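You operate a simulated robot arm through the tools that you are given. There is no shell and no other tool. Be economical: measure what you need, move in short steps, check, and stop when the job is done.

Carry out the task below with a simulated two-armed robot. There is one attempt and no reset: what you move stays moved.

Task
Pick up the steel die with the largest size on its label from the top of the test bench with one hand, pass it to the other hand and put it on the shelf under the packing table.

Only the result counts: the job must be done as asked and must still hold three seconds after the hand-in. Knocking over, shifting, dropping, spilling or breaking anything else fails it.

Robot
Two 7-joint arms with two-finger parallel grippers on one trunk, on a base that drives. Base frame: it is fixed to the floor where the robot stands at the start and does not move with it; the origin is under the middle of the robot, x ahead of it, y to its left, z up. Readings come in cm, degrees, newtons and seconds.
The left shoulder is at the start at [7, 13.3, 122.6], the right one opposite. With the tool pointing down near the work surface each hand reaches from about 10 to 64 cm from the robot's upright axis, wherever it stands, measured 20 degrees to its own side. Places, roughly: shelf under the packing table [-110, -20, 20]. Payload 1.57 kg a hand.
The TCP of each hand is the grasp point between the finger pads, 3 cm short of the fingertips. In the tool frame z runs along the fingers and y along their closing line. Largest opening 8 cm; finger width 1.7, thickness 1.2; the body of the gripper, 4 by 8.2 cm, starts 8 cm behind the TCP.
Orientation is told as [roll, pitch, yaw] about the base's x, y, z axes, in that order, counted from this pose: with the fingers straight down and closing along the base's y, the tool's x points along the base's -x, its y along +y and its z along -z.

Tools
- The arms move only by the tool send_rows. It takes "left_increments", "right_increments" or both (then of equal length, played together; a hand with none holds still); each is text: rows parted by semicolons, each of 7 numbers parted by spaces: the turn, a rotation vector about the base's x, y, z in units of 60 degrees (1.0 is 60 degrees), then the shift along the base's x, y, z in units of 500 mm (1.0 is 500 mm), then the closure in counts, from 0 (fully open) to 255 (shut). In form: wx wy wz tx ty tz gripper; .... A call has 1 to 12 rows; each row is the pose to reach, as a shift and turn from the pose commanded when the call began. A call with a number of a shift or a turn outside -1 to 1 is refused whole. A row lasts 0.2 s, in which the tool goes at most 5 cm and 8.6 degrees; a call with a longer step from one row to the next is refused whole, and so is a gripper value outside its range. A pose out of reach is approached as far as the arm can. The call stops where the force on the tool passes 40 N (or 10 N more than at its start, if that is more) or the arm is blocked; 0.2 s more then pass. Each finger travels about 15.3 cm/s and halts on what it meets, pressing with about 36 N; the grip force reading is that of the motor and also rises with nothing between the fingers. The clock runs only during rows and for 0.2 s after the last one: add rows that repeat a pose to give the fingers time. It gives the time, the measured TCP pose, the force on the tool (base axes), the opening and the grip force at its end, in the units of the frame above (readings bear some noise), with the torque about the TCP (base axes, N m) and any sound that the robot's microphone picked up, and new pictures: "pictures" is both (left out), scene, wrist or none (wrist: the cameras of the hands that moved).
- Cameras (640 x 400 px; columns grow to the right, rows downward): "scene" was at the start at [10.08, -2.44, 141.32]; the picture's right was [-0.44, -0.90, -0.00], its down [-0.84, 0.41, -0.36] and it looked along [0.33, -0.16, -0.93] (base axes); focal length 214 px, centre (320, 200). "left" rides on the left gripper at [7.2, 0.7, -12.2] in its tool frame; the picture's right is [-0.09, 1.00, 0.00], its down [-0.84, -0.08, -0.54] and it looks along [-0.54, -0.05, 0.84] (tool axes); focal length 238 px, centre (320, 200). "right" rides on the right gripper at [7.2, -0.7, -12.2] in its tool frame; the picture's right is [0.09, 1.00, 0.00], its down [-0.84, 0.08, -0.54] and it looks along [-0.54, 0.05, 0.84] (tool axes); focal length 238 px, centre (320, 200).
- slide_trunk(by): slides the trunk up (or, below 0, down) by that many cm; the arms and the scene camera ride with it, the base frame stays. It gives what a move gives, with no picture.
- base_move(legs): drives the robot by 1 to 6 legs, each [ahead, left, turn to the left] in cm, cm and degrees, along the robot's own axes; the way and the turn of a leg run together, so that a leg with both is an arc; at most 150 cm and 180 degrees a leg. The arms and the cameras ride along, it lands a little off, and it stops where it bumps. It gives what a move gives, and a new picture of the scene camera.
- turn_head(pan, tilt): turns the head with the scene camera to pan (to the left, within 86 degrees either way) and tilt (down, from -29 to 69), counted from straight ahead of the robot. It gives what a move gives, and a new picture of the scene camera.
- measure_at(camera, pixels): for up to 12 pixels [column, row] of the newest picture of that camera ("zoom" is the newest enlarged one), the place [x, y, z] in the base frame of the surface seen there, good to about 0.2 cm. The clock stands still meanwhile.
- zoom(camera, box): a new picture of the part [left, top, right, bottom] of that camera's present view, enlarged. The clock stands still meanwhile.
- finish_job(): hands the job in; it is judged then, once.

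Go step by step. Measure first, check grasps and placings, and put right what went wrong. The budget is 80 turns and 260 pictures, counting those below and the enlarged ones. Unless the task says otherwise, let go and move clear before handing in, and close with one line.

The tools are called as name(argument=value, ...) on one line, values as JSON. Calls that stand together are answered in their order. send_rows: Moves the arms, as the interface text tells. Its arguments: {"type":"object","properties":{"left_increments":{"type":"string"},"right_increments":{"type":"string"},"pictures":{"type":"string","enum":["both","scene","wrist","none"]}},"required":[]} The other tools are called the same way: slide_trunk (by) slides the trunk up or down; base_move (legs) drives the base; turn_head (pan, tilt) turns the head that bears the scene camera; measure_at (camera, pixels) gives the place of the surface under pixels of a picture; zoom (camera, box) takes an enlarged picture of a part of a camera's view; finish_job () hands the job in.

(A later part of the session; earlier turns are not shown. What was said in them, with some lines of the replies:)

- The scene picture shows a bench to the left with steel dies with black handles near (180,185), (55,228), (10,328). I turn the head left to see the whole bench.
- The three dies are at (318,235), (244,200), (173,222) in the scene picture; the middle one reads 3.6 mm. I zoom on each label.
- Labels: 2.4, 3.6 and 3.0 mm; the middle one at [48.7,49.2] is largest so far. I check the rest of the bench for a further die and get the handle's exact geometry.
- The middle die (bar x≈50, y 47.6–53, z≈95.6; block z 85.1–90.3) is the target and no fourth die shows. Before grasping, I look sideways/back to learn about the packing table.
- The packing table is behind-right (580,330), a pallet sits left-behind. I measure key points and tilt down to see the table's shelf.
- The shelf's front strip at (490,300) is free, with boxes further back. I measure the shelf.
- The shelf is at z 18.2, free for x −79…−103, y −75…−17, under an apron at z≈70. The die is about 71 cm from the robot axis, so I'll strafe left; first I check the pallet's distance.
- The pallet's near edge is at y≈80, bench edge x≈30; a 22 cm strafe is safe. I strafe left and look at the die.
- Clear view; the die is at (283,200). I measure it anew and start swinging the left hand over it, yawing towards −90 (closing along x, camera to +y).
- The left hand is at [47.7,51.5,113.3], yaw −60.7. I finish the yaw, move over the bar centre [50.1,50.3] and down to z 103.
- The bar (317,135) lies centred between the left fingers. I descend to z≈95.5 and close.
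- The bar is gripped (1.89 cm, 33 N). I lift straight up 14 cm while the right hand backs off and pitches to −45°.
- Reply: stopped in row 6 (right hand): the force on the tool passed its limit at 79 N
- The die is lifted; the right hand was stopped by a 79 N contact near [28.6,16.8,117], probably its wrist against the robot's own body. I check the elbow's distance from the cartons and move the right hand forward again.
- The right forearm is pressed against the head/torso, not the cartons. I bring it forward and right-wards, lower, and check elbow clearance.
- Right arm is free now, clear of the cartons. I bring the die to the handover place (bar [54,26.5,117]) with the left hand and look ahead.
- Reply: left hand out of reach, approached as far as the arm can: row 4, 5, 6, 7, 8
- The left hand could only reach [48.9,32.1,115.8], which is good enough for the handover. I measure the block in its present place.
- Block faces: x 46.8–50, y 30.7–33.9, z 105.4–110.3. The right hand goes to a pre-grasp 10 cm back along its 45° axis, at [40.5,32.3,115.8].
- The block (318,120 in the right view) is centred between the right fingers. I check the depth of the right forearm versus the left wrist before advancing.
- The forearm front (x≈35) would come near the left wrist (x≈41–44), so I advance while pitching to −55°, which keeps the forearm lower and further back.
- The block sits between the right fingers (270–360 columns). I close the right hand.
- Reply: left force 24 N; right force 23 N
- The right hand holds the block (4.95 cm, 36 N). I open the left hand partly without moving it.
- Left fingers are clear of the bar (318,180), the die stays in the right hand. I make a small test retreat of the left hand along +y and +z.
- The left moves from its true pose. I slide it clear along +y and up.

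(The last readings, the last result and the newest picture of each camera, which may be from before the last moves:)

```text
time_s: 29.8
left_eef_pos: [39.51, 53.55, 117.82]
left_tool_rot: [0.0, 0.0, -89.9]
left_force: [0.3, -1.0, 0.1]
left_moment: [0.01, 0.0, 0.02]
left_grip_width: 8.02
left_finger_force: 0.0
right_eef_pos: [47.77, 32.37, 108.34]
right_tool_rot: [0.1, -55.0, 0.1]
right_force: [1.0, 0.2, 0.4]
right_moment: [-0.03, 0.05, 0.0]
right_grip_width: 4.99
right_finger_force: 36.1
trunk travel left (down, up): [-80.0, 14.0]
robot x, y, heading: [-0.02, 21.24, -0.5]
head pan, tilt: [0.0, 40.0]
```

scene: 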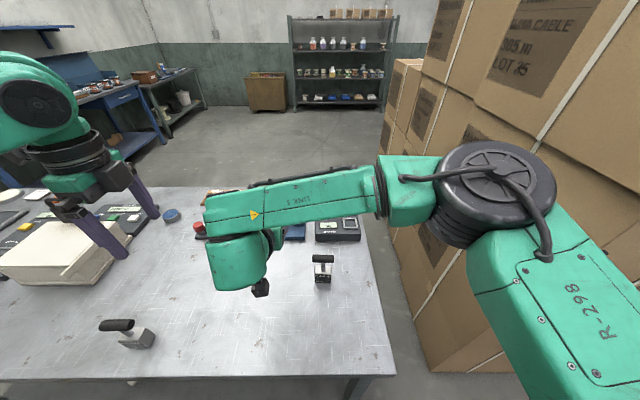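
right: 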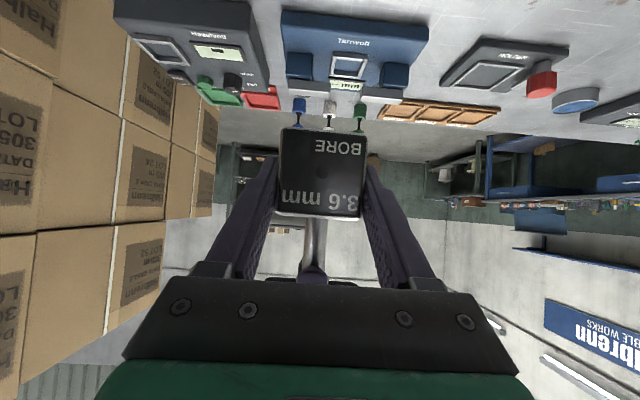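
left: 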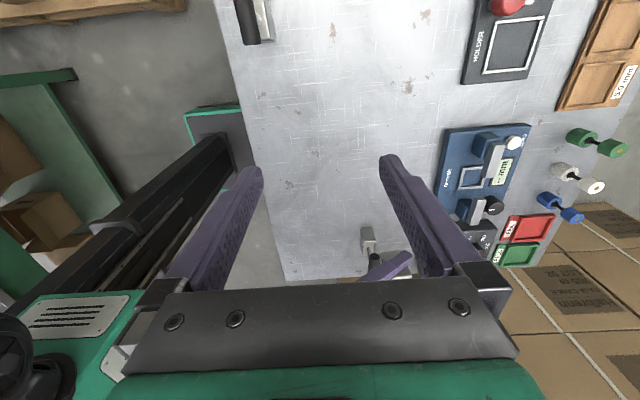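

The die is in the right hand (36 N) and the left is clear. I back away from the bench 15 cm and turn left in place by 180° (all reach ≤52 cm, table edge 62 cm away).

base_move(legs=[[-15, 0, 0], [0, 0, 90]])

turn_head(pan=70, tilt=35)

```text
time_s: 35.0
left_eef_pos: [-45.91, 61.67, 118.0]
left_tool_rot: [0.0, 0.0, -0.6]
left_force: [0.0, -0.2, 0.5]
left_moment: [0.01, 0.01, -0.03]
left_grip_width: 8.0
left_finger_force: 0.0
right_eef_pos: [-24.78, 69.64, 108.33]
right_tool_rot: [0.2, -54.9, 89.4]
right_force: [0.3, -0.1, -5.8]
right_moment: [-0.02, -0.01, -0.02]
right_grip_width: 4.97
right_finger_force: 36.1
trunk travel left (down, up): [-80.0, 14.0]
robot x, y, heading: [-14.9, 22.05, 89.0]
head pan, tilt: [0.0, 40.0]
```

scene: 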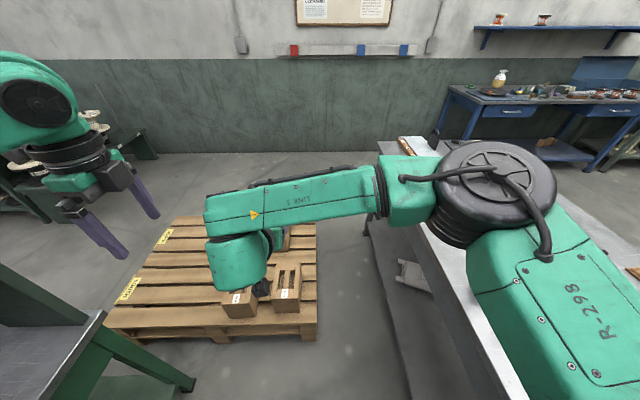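

```text
time_s: 36.4
left_eef_pos: [-45.97, 61.54, 117.96]
left_tool_rot: [0.1, 0.0, -0.7]
left_force: [-0.2, 0.5, -0.1]
left_moment: [-0.02, 0.0, 0.0]
left_grip_width: 8.01
left_finger_force: 0.0
right_eef_pos: [-24.81, 69.6, 108.29]
right_tool_rot: [0.1, -54.9, 89.4]
right_force: [0.3, 0.0, -5.2]
right_moment: [-0.02, -0.03, 0.0]
right_grip_width: 5.02
right_finger_force: 35.9
trunk travel left (down, up): [-80.0, 14.0]
robot x, y, heading: [-15.26, 21.9, 89.1]
head pan, tilt: [70.0, 35.0]
```

scene: 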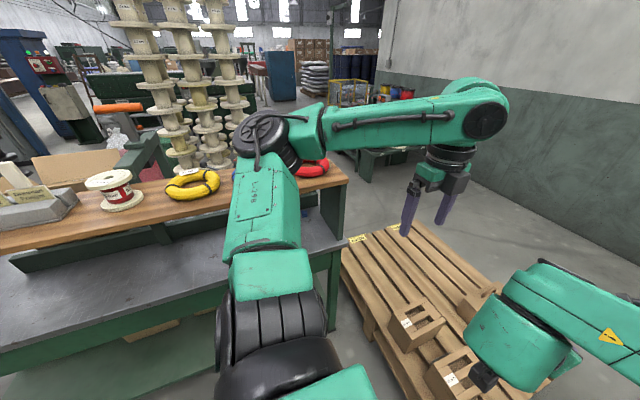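

The die is still held (−5.3 N load). I check the left elbow's clearance from the riser on the table (300,170).

measure_at(camera="scene", pixels=[[255, 135], [300, 150], [345, 180], [190, 190], [60, 245], [335, 240], [250, 200], [440, 190], [30, 370], [400, 330]])

```text
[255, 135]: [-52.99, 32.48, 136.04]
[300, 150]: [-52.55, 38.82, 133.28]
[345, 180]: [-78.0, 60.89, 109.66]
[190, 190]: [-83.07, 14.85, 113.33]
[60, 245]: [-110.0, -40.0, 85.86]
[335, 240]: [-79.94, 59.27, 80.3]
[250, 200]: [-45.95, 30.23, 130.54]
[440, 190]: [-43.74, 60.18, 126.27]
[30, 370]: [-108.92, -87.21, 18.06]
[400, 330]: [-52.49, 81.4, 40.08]
```

The elbow (x −53) clears the table (x −78). I turn the remaining 90° and then look down at my base to learn its size before lowering the trunk.

base_move(legs=[[0, 0, 91]])

turn_head(pan=15, tilt=66)

```text
time_s: 40.7
left_eef_pos: [-53.16, -10.95, 117.83]
left_tool_rot: [0.0, -0.1, 91.7]
left_force: [-0.3, -0.3, 0.3]
left_moment: [-0.01, 0.02, 0.02]
left_grip_width: 8.0
left_finger_force: 0.0
right_eef_pos: [-62.05, 9.97, 108.35]
right_tool_rot: [0.2, -54.9, -178.4]
right_force: [-0.3, 0.7, -6.3]
right_moment: [0.03, -0.02, 0.04]
right_grip_width: 4.98
right_finger_force: 36.0
trunk travel left (down, up): [-80.0, 14.0]
robot x, y, heading: [-14.82, 21.73, -179.1]
head pan, tilt: [70.0, 35.0]
```

scene: 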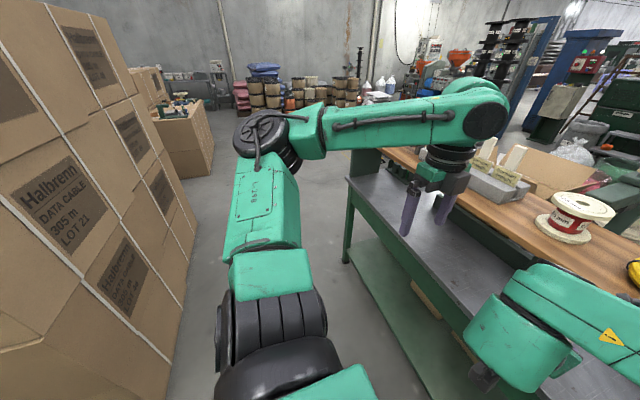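

```text
time_s: 41.9
left_eef_pos: [-53.25, -10.87, 117.97]
left_tool_rot: [0.0, 0.0, 91.7]
left_force: [-0.6, 0.6, 0.0]
left_moment: [0.02, -0.02, -0.02]
left_grip_width: 7.98
left_finger_force: 0.0
right_eef_pos: [-62.01, 9.94, 108.28]
right_tool_rot: [0.1, -54.8, -178.5]
right_force: [0.9, 0.3, -4.6]
right_moment: [-0.02, -0.04, -0.01]
right_grip_width: 4.96
right_finger_force: 36.3
trunk travel left (down, up): [-80.0, 14.0]
robot x, y, heading: [-14.66, 21.81, -178.9]
head pan, tilt: [15.0, 66.0]
```

scene: 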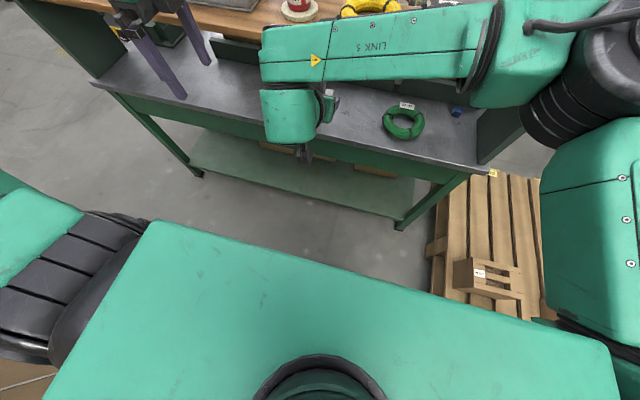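

The torso hides my base; I check the left wrist camera's view for it.

zoom(camera="left", box=[0, 0, 640, 400])

zoom(camera="right", box=[0, 0, 640, 400])

```text
1.00 times, centred on (320, 200) of left (not enlarged: the box is as wide or as high as the picture)
```

zoom: 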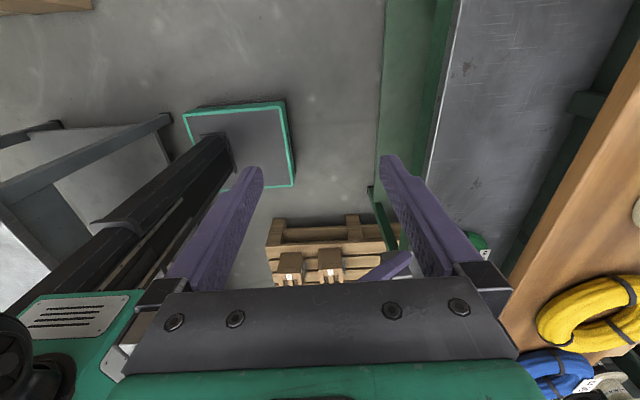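

```text
1.00 times, centred on (320, 200) of right (not enlarged: the box is as wide or as high as the picture)
```

zoom: 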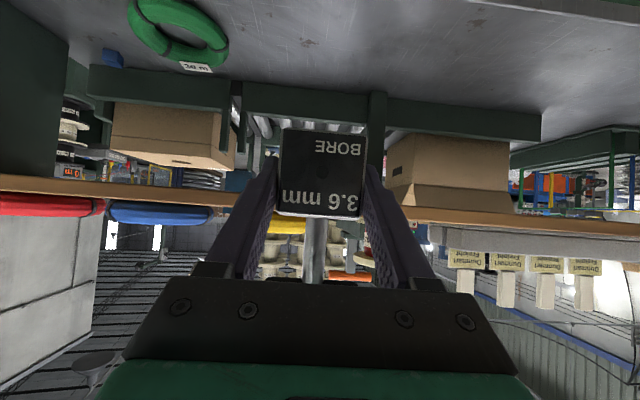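

The base plate with green rim shows at (240,140) in the left view. I measure its corners.

measure_at(camera="left", pixels=[[188, 115], [280, 104], [290, 183], [284, 140], [260, 140], [225, 150], [395, 150], [470, 100], [430, 160], [385, 190]])

```text
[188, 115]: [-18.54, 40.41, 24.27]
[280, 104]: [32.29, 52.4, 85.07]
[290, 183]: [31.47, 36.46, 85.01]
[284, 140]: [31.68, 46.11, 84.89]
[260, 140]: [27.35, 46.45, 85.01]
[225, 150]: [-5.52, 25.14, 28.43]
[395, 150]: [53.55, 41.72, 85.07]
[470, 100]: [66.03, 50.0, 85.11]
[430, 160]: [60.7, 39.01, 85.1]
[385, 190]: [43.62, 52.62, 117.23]
```

That used the stale left picture; I measure in a fresh enlarged one.

zoom(camera="left", box=[0, 0, 640, 400])

measure_at(camera="zoom", pixels=[[188, 115], [280, 104], [290, 183], [284, 140], [255, 140], [225, 150], [395, 150], [450, 100], [430, 160], [60, 140], [120, 210]])

```text
1.00 times, centred on (320, 200) of left (not enlarged: the box is as wide or as high as the picture)
```

zoom: 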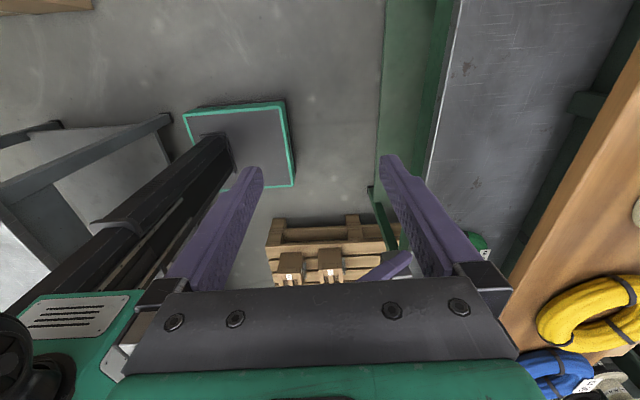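

```text
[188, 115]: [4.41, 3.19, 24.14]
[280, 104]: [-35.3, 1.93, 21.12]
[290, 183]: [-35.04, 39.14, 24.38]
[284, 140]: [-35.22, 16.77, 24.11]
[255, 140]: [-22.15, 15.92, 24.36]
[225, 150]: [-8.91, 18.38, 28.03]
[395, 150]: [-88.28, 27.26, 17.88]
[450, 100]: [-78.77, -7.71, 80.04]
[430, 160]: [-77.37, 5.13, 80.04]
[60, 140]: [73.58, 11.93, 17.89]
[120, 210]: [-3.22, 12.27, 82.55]
```

My base spans ±20.5 cm, top z 24.4; nothing lies under the arms here. I lower the trunk by 80 cm.

slide_trunk(by=-80)

turn_head(pan=20, tilt=25)

```text
refused: -80 is not a number from -40 to 40
```

```text
time_s: 43.0
left_eef_pos: [-53.25, -10.86, 118.0]
left_tool_rot: [0.0, 0.1, 91.8]
left_force: [-0.1, 0.0, 0.4]
left_moment: [0.01, 0.01, 0.01]
left_grip_width: 8.0
left_finger_force: 0.1
right_eef_pos: [-62.08, 9.9, 108.28]
right_tool_rot: [0.0, -54.9, -178.4]
right_force: [-0.8, 0.3, -5.6]
right_moment: [0.03, -0.05, 0.02]
right_grip_width: 4.95
right_finger_force: 35.4
trunk travel left (down, up): [-80.0, 14.0]
robot x, y, heading: [-14.92, 21.98, -178.8]
head pan, tilt: [20.0, 25.0]
```

scene: 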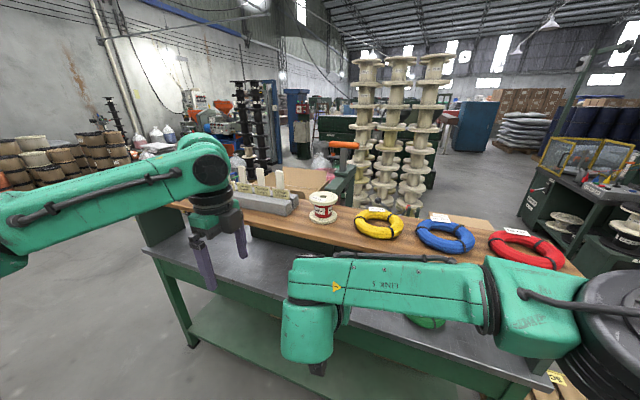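

Slides are limited to 40 cm, so I lower in two steps.

slide_trunk(by=-40)

slide_trunk(by=-39)

turn_head(pan=10, tilt=30)

```text
time_s: 46.8
left_eef_pos: [-53.18, -10.8, 78.1]
left_tool_rot: [0.1, 0.0, 91.5]
left_force: [-0.4, 0.1, -0.8]
left_moment: [-0.04, -0.01, 0.06]
left_grip_width: 8.0
left_finger_force: 0.0
right_eef_pos: [-61.97, 9.86, 68.29]
right_tool_rot: [0.1, -54.9, -178.4]
right_force: [-0.3, -0.6, -5.5]
right_moment: [-0.03, -0.01, -0.01]
right_grip_width: 4.99
right_finger_force: 35.9
trunk travel left (down, up): [-40.0, 54.0]
robot x, y, heading: [-14.97, 21.83, -178.7]
head pan, tilt: [20.0, 25.0]
```

```text
time_s: 50.6
left_eef_pos: [-53.09, -10.88, 38.85]
left_tool_rot: [0.1, -0.1, 91.7]
left_force: [-0.4, 0.0, 0.4]
left_moment: [0.02, 0.02, 0.0]
left_grip_width: 8.02
left_finger_force: 0.0
right_eef_pos: [-61.95, 10.0, 29.43]
right_tool_rot: [0.1, -54.9, -178.4]
right_force: [0.0, 0.7, -6.6]
right_moment: [0.0, 0.0, -0.02]
right_grip_width: 4.99
right_finger_force: 36.3
trunk travel left (down, up): [-1.0, 93.0]
robot x, y, heading: [-14.51, 21.96, -179.0]
head pan, tilt: [20.0, 25.0]
```

```text
time_s: 51.3
left_eef_pos: [-53.08, -10.94, 38.96]
left_tool_rot: [0.0, 0.0, 91.6]
left_force: [0.1, -0.1, 0.1]
left_moment: [0.03, -0.01, -0.03]
left_grip_width: 8.0
left_finger_force: 0.0
right_eef_pos: [-61.87, 9.87, 29.29]
right_tool_rot: [0.1, -54.8, -178.4]
right_force: [-0.6, -0.2, -6.2]
right_moment: [-0.01, -0.02, -0.01]
right_grip_width: 5.01
right_finger_force: 36.0
trunk travel left (down, up): [-1.0, 93.0]
robot x, y, heading: [-14.81, 21.95, -178.8]
head pan, tilt: [10.0, 30.0]
```

scene: 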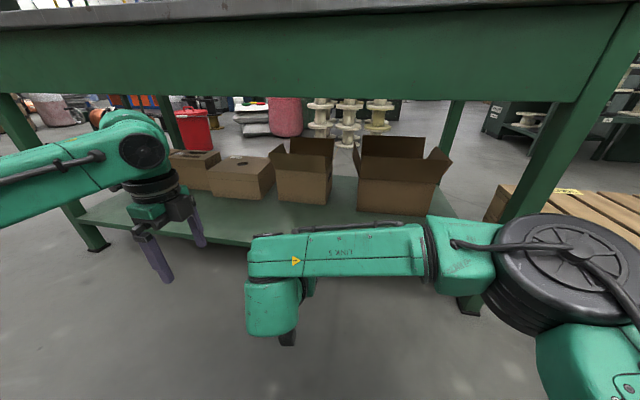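

Now the shelf with four cartons at its back is in view (245,170), (300,165), (400,180). I measure free space.

measure_at(camera="scene", pixels=[[185, 180], [240, 195], [300, 200], [400, 210], [200, 225], [300, 218], [340, 210], [250, 215], [145, 165], [270, 235], [320, 93], [440, 210]])

```text
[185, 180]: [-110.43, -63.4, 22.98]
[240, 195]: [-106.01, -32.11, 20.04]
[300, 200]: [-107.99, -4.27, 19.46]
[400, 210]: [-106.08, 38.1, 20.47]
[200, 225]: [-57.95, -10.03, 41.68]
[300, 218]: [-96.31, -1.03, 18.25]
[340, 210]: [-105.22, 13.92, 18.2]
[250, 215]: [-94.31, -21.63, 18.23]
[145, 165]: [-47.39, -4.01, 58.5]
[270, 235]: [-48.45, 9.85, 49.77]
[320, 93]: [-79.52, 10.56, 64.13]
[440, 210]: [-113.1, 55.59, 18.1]
```

All cartons start at x≤−106, so at y≈10 the strip x −79…−105 is free: I need only drive ahead ~27 cm. First I check the right elbow and tuck the left hand back.

measure_at(camera="scene", pixels=[[560, 230], [500, 240], [460, 225], [540, 215], [600, 100], [520, 190], [620, 260]])

send_rows(left_increments="0 0 0 0.05 -0.04 0 0;0 0 0 0.1 -0.08 0 0;0 0 0 0.16 -0.12 0 0;0 0 0 0.22 -0.16 0 0;0 0 0 0.22 -0.16 0 0", pictures="scene")

```text
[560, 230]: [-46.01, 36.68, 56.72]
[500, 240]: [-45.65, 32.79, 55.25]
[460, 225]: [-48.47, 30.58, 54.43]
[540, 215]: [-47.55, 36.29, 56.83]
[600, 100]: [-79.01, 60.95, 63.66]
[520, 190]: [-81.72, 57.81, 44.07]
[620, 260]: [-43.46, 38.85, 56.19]
```

```text
time_s: 52.5
left_eef_pos: [-42.17, -18.88, 39.02]
left_tool_rot: [0.0, -0.2, 91.7]
left_force: [-0.5, 0.6, 0.1]
left_moment: [0.01, -0.02, -0.03]
left_grip_width: 7.99
left_finger_force: 0.1
right_eef_pos: [-61.96, 9.86, 29.35]
right_tool_rot: [0.0, -54.9, -178.4]
right_force: [0.1, 0.7, -5.1]
right_moment: [-0.01, -0.01, -0.05]
right_grip_width: 4.97
right_finger_force: 36.3
trunk travel left (down, up): [-1.0, 93.0]
robot x, y, heading: [-14.82, 21.93, -178.8]
head pan, tilt: [10.0, 30.0]
```

scene: 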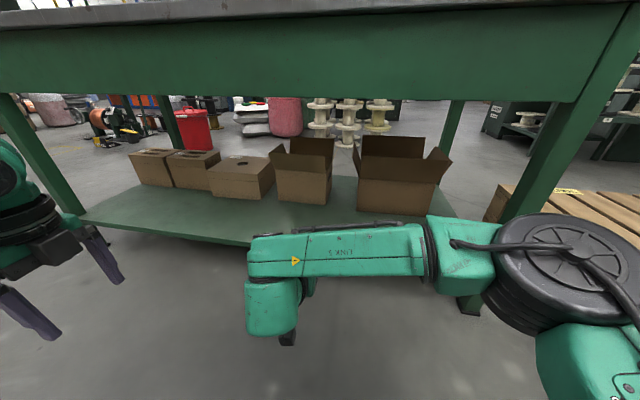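

Elbow top z≈58 passes below the apron (z 64). I drive 20 cm ahead and check.

base_move(legs=[[20, 0, 0]])

```text
time_s: 54.1
left_eef_pos: [-61.98, -19.42, 39.02]
left_tool_rot: [0.1, 0.0, 91.9]
left_force: [0.4, 0.3, 0.4]
left_moment: [0.04, 0.03, 0.0]
left_grip_width: 8.02
left_finger_force: 0.0
right_eef_pos: [-81.88, 9.35, 29.32]
right_tool_rot: [0.1, -54.9, -178.2]
right_force: [0.0, -0.6, -5.5]
right_moment: [0.01, -0.03, 0.01]
right_grip_width: 4.99
right_finger_force: 35.6
trunk travel left (down, up): [-1.0, 93.0]
robot x, y, heading: [-34.57, 21.17, -178.4]
head pan, tilt: [10.0, 30.0]
```

scene: 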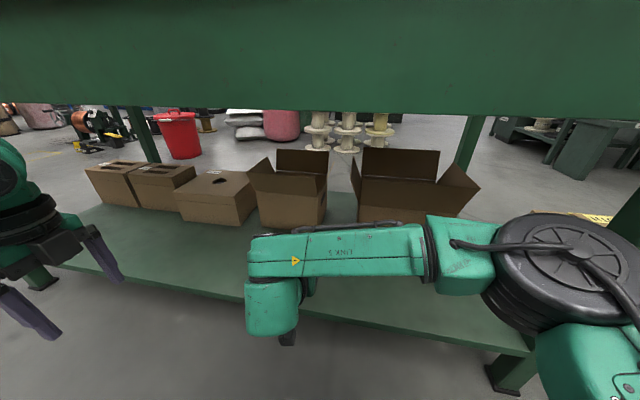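

Clear on all sides. I drive the last 9 cm and view the right wrist picture.

base_move(legs=[[9, 0, 0]])

zoom(camera="right", box=[0, 0, 640, 400])

measure_at(camera="zoom", pixels=[[320, 160], [300, 210], [340, 210], [290, 140], [355, 140], [320, 60], [200, 60], [450, 60], [320, 20], [320, 100]])

```text
time_s: 55.2
left_eef_pos: [-71.2, -19.65, 39.06]
left_tool_rot: [0.0, 0.0, 91.8]
left_force: [1.0, 0.4, 0.6]
left_moment: [0.0, -0.02, 0.0]
left_grip_width: 7.97
left_finger_force: 0.1
right_eef_pos: [-90.99, 9.12, 29.41]
right_tool_rot: [0.1, -55.0, -178.2]
right_force: [0.6, 0.7, -4.3]
right_moment: [0.01, -0.02, 0.02]
right_grip_width: 4.97
right_finger_force: 36.0
trunk travel left (down, up): [-1.0, 93.0]
robot x, y, heading: [-43.43, 21.34, -178.7]
head pan, tilt: [10.0, 30.0]
```

scene: 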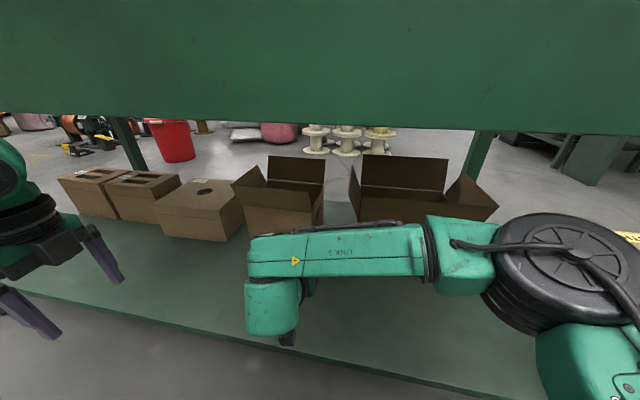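

```text
1.00 times, centred on (320, 200) of right (not enlarged: the box is as wide or as high as the picture)
```

zoom: 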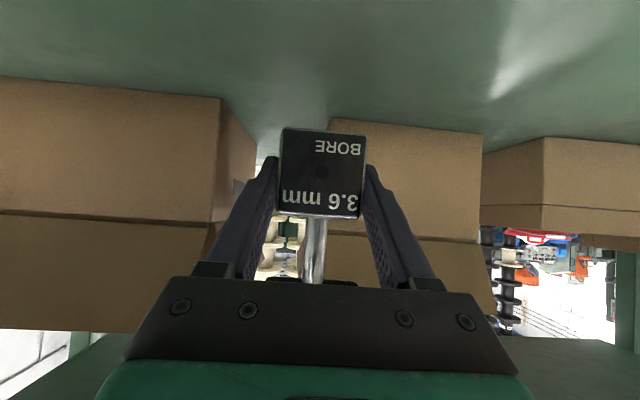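

```text
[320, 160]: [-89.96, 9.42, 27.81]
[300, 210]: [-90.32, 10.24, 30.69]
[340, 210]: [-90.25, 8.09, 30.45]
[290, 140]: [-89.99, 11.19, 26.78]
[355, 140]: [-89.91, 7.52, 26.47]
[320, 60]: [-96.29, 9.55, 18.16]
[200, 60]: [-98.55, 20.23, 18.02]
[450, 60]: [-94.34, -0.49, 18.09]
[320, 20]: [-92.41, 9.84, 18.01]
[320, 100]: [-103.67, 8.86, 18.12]
```

The die hangs 8 cm above the shelf. I zoom on it to measure its tilt before lowering.

zoom(camera="right", box=[270, 110, 380, 230])

measure_at(camera="zoom", pixels=[[120, 80], [430, 110], [110, 290], [400, 300], [270, 90], [250, 300], [90, 325], [395, 340]])

```text
3.33 times, centred on (325, 170) of right
```

zoom: 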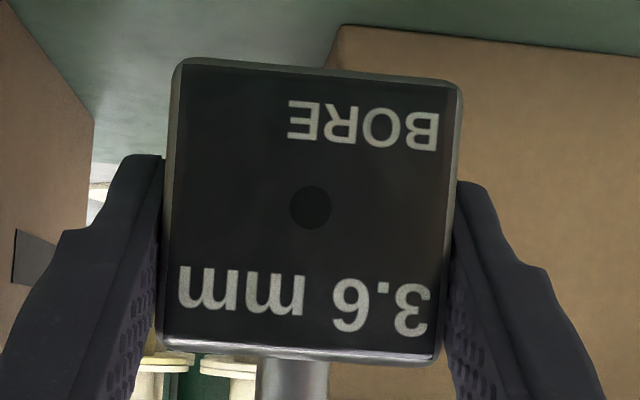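

```text
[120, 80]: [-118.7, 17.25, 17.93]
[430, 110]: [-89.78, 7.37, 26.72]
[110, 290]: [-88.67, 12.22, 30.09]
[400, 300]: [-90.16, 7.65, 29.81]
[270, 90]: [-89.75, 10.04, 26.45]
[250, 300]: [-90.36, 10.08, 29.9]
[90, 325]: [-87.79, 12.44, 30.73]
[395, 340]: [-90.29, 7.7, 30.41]
```

The die leans about 6° (top away, x −89.75 at z 26.5 vs −90.3 at 29.9), so I correct by a +5° turn about y and lower 6.5 cm.

send_rows(right_increments="0 0.03 0 0 0 -0.03 255;0 0.06 0 0 0 -0.06 255;0 0.083 0 0 0 -0.09 255;0 0.083 0 0 0 -0.115 255;0 0.083 0 0 0 -0.13 255;0 0.083 0 0 0 -0.13 255", pictures="none")

zoom(camera="right", box=[270, 110, 380, 230])

measure_at(camera="zoom", pixels=[[200, 90], [300, 90], [430, 110], [200, 300], [300, 310], [400, 300], [200, 200], [300, 200], [400, 200]])

```text
time_s: 56.6
left_eef_pos: [-71.25, -19.49, 39.19]
left_tool_rot: [-0.1, 0.0, 91.9]
left_force: [-0.3, 0.6, -0.3]
left_moment: [-0.01, 0.0, 0.01]
left_grip_width: 8.01
left_finger_force: 0.0
right_eef_pos: [-90.84, 9.17, 22.85]
right_tool_rot: [-0.2, -59.9, -177.8]
right_force: [0.3, 0.3, -5.6]
right_moment: [-0.02, -0.02, -0.01]
right_grip_width: 4.98
right_finger_force: 35.7
trunk travel left (down, up): [-1.0, 93.0]
robot x, y, heading: [-43.82, 20.94, -178.9]
head pan, tilt: [10.0, 30.0]
```

```text
3.33 times, centred on (325, 170) of right
```

zoom: 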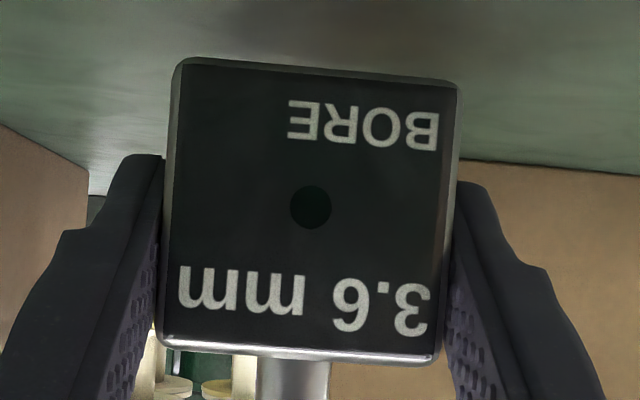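

```text
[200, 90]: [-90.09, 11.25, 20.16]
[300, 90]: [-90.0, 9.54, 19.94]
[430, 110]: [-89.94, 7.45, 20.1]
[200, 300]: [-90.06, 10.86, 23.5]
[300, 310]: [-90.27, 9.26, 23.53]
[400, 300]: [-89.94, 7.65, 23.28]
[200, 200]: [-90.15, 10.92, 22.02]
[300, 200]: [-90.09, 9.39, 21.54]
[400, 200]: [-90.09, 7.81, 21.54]
```

The face is now vertical within about 1°, bottom at ≈19.5. I lower in small steps until contact shows.

send_rows(right_increments="0 0 0 0 0 -0.008 255;0 0 0 0 0 -0.014 255;0 0 0 0 0 -0.018 255;0 0 0 0 0 -0.018 255", pictures="none")

```text
time_s: 57.6
left_eef_pos: [-71.18, -19.54, 38.97]
left_tool_rot: [0.0, 0.0, 91.8]
left_force: [0.5, -0.4, -0.3]
left_moment: [-0.05, 0.01, 0.0]
left_grip_width: 7.99
left_finger_force: 0.1
right_eef_pos: [-91.2, 9.28, 21.94]
right_tool_rot: [-0.2, -59.9, -177.9]
right_force: [-0.1, 0.1, -5.4]
right_moment: [-0.02, -0.01, 0.0]
right_grip_width: 4.96
right_finger_force: 35.9
trunk travel left (down, up): [-1.0, 93.0]
robot x, y, heading: [-44.23, 21.35, -179.0]
head pan, tilt: [10.0, 30.0]
```

send_rows(right_increments="0 0 0 0 0 -0.004 255;0 0 0 0 0 -0.006 255;0 0 0 0 0 -0.006 255", pictures="none")

zoom(camera="right", box=[240, 90, 400, 240])

```text
time_s: 58.4
left_eef_pos: [-71.16, -19.62, 39.13]
left_tool_rot: [0.1, 0.1, 91.8]
left_force: [-0.4, 0.1, 0.1]
left_moment: [-0.01, -0.01, 0.0]
left_grip_width: 7.99
left_finger_force: 0.1
right_eef_pos: [-91.05, 9.3, 21.58]
right_tool_rot: [-0.2, -59.9, -177.9]
right_force: [-0.5, -0.4, -6.1]
right_moment: [0.02, -0.01, -0.02]
right_grip_width: 5.0
right_finger_force: 36.3
trunk travel left (down, up): [-1.0, 93.0]
robot x, y, heading: [-43.93, 21.22, -178.9]
head pan, tilt: [10.0, 30.0]
```

```text
2.67 times, centred on (320, 165) of right
```

zoom: 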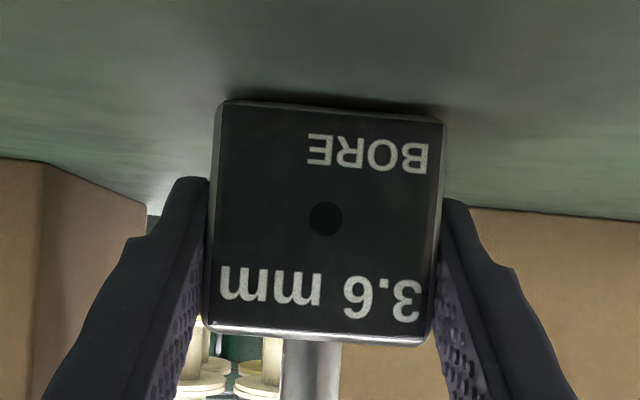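

Shadow at the bottom edge shows it is almost touching, no contact force yet. I lower a further 0.4 cm finely.

send_rows(right_increments="0 0 0 0 0 -0.003 255;0 0 0 0 0 -0.006 255;0 0 0 0 0 -0.006 255", pictures="none")

```text
time_s: 59.2
left_eef_pos: [-71.04, -19.51, 39.04]
left_tool_rot: [0.1, 0.0, 91.8]
left_force: [-0.5, -0.1, 0.1]
left_moment: [0.04, 0.02, 0.0]
left_grip_width: 8.0
left_finger_force: 0.1
right_eef_pos: [-91.15, 9.15, 21.4]
right_tool_rot: [-0.1, -60.0, -178.1]
right_force: [2.6, -0.3, -0.8]
right_moment: [-0.14, 0.07, 0.02]
right_grip_width: 4.98
right_finger_force: 35.7
trunk travel left (down, up): [-1.0, 93.0]
robot x, y, heading: [-44.08, 21.3, -178.7]
head pan, tilt: [10.0, 30.0]
```

Contact: the load dropped from −6 to −0.8 N. I seat it 0.1 cm more and open the hand.

send_rows(right_increments="0 0 0 0 0 -0.002 255;0 0 0 0 0 -0.002 200;0 0 0 0 0 -0.002 60;0 0 0 0 0 -0.002 0;0 0 0 0 0 -0.002 0;0 0 0 0 0 -0.002 0", pictures="wrist")

```text
time_s: 60.6
left_eef_pos: [-71.08, -19.49, 39.01]
left_tool_rot: [0.1, 0.0, 91.8]
left_force: [-0.4, 0.2, -0.5]
left_moment: [0.01, -0.01, -0.01]
left_grip_width: 7.99
left_finger_force: 0.0
right_eef_pos: [-91.04, 9.23, 21.42]
right_tool_rot: [-0.2, -59.8, -177.9]
right_force: [-0.7, -0.2, 0.1]
right_moment: [-0.01, -0.03, 0.01]
right_grip_width: 8.02
right_finger_force: 0.0
trunk travel left (down, up): [-1.0, 93.0]
robot x, y, heading: [-44.15, 20.94, -178.9]
head pan, tilt: [10.0, 30.0]
```

right: 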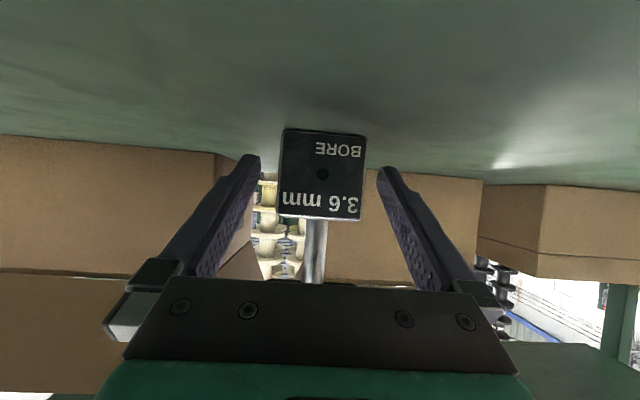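

The die stands on the shelf, fingers open on both sides. I draw the right hand straight back and slightly up, then back the base off.

send_rows(right_increments="0 0 0 0.02 0 0.006 0;0 0 0 0.05 0 0.012 0;0 0 0 0.09 0 0.02 0;0 0 0 0.12 0 0.03 0;0 0 0 0.12 0 0.03 0", pictures="wrist")

base_move(legs=[[-22, 0, 0]])

turn_head(pan=-15, tilt=35)

zoom(camera="right", box=[0, 0, 640, 400])

```text
time_s: 61.8
left_eef_pos: [-71.08, -19.59, 39.16]
left_tool_rot: [0.0, -0.1, 91.8]
left_force: [-0.7, 0.6, -0.4]
left_moment: [0.02, 0.0, 0.01]
left_grip_width: 8.0
left_finger_force: 0.0
right_eef_pos: [-85.08, 9.24, 22.79]
right_tool_rot: [0.0, -59.9, -177.9]
right_force: [-0.1, 0.4, 0.9]
right_moment: [0.03, -0.01, 0.03]
right_grip_width: 7.98
right_finger_force: 0.0
trunk travel left (down, up): [-1.0, 93.0]
robot x, y, heading: [-43.58, 21.0, -178.7]
head pan, tilt: [10.0, 30.0]
```

right: 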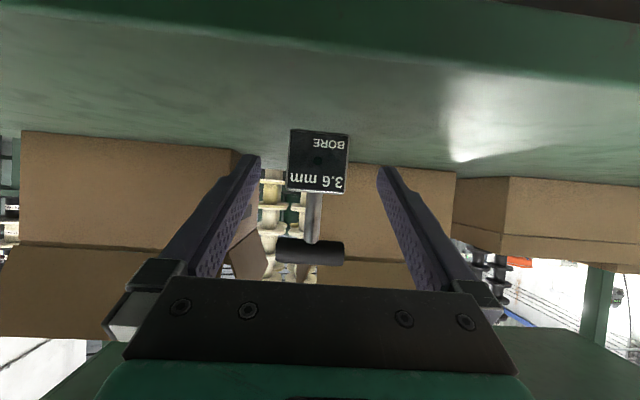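

```text
time_s: 63.5
left_eef_pos: [-49.8, -19.12, 39.04]
left_tool_rot: [0.1, 0.0, 91.7]
left_force: [0.1, 0.0, 0.6]
left_moment: [0.03, 0.0, 0.01]
left_grip_width: 7.99
left_finger_force: 0.0
right_eef_pos: [-63.8, 9.79, 22.78]
right_tool_rot: [-0.2, -59.8, -177.9]
right_force: [-0.6, 0.7, 0.6]
right_moment: [-0.01, 0.02, -0.02]
right_grip_width: 8.0
right_finger_force: 0.1
trunk travel left (down, up): [-1.0, 93.0]
robot x, y, heading: [-22.5, 21.67, -178.6]
head pan, tilt: [10.0, 30.0]
```

scene: 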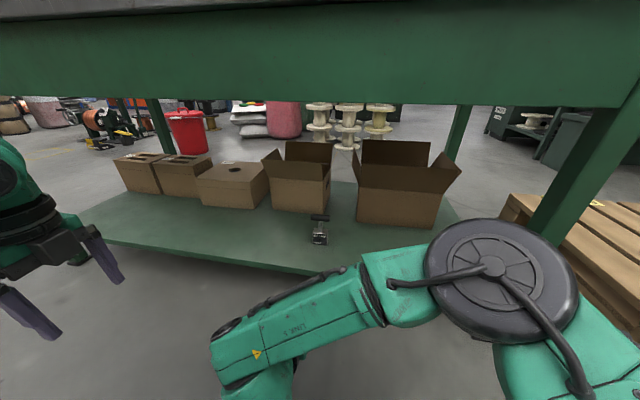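

```text
time_s: 64.3
left_eef_pos: [-49.86, -19.16, 39.03]
left_tool_rot: [0.1, 0.0, 91.9]
left_force: [0.5, 0.2, -0.4]
left_moment: [0.0, 0.0, -0.03]
left_grip_width: 8.01
left_finger_force: 0.0
right_eef_pos: [-63.9, 9.73, 22.71]
right_tool_rot: [-0.3, -59.9, -178.1]
right_force: [1.3, 0.4, 0.1]
right_moment: [0.02, 0.0, 0.0]
right_grip_width: 8.03
right_finger_force: 0.0
trunk travel left (down, up): [-1.0, 93.0]
robot x, y, heading: [-22.62, 21.84, -179.0]
head pan, tilt: [-15.0, 35.0]
```

scene: 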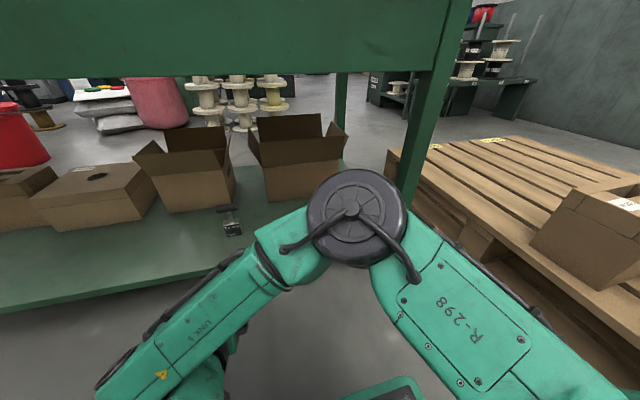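

```text
1.00 times, centred on (320, 200) of right (not enlarged: the box is as wide or as high as the picture)
```

zoom: 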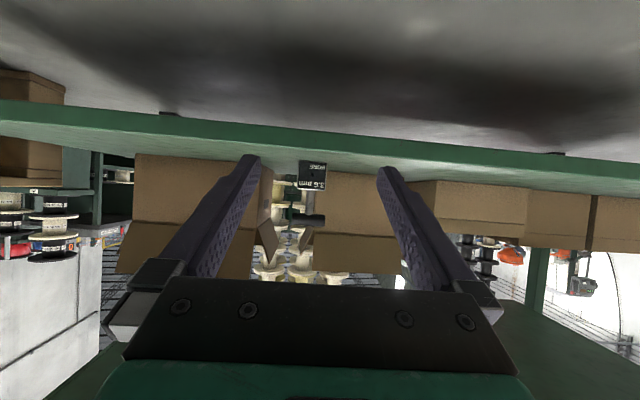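

The 3.6 mm die stands upright on the shelf at (318,230) in the scene picture, with both hands empty and clear and the cartons untouched. I hand the job in.

finish_job()

```text
The job is handed in.
```

The 3.6 mm die, the largest of the three (2.4, 3.0 and 3.6 mm), was picked up with the left hand, passed to the right, and now stands upright on the shelf under the packing table. During the pass the right arm briefly pressed against the robot's own body (79 N), and the pictures showed nothing else moved.
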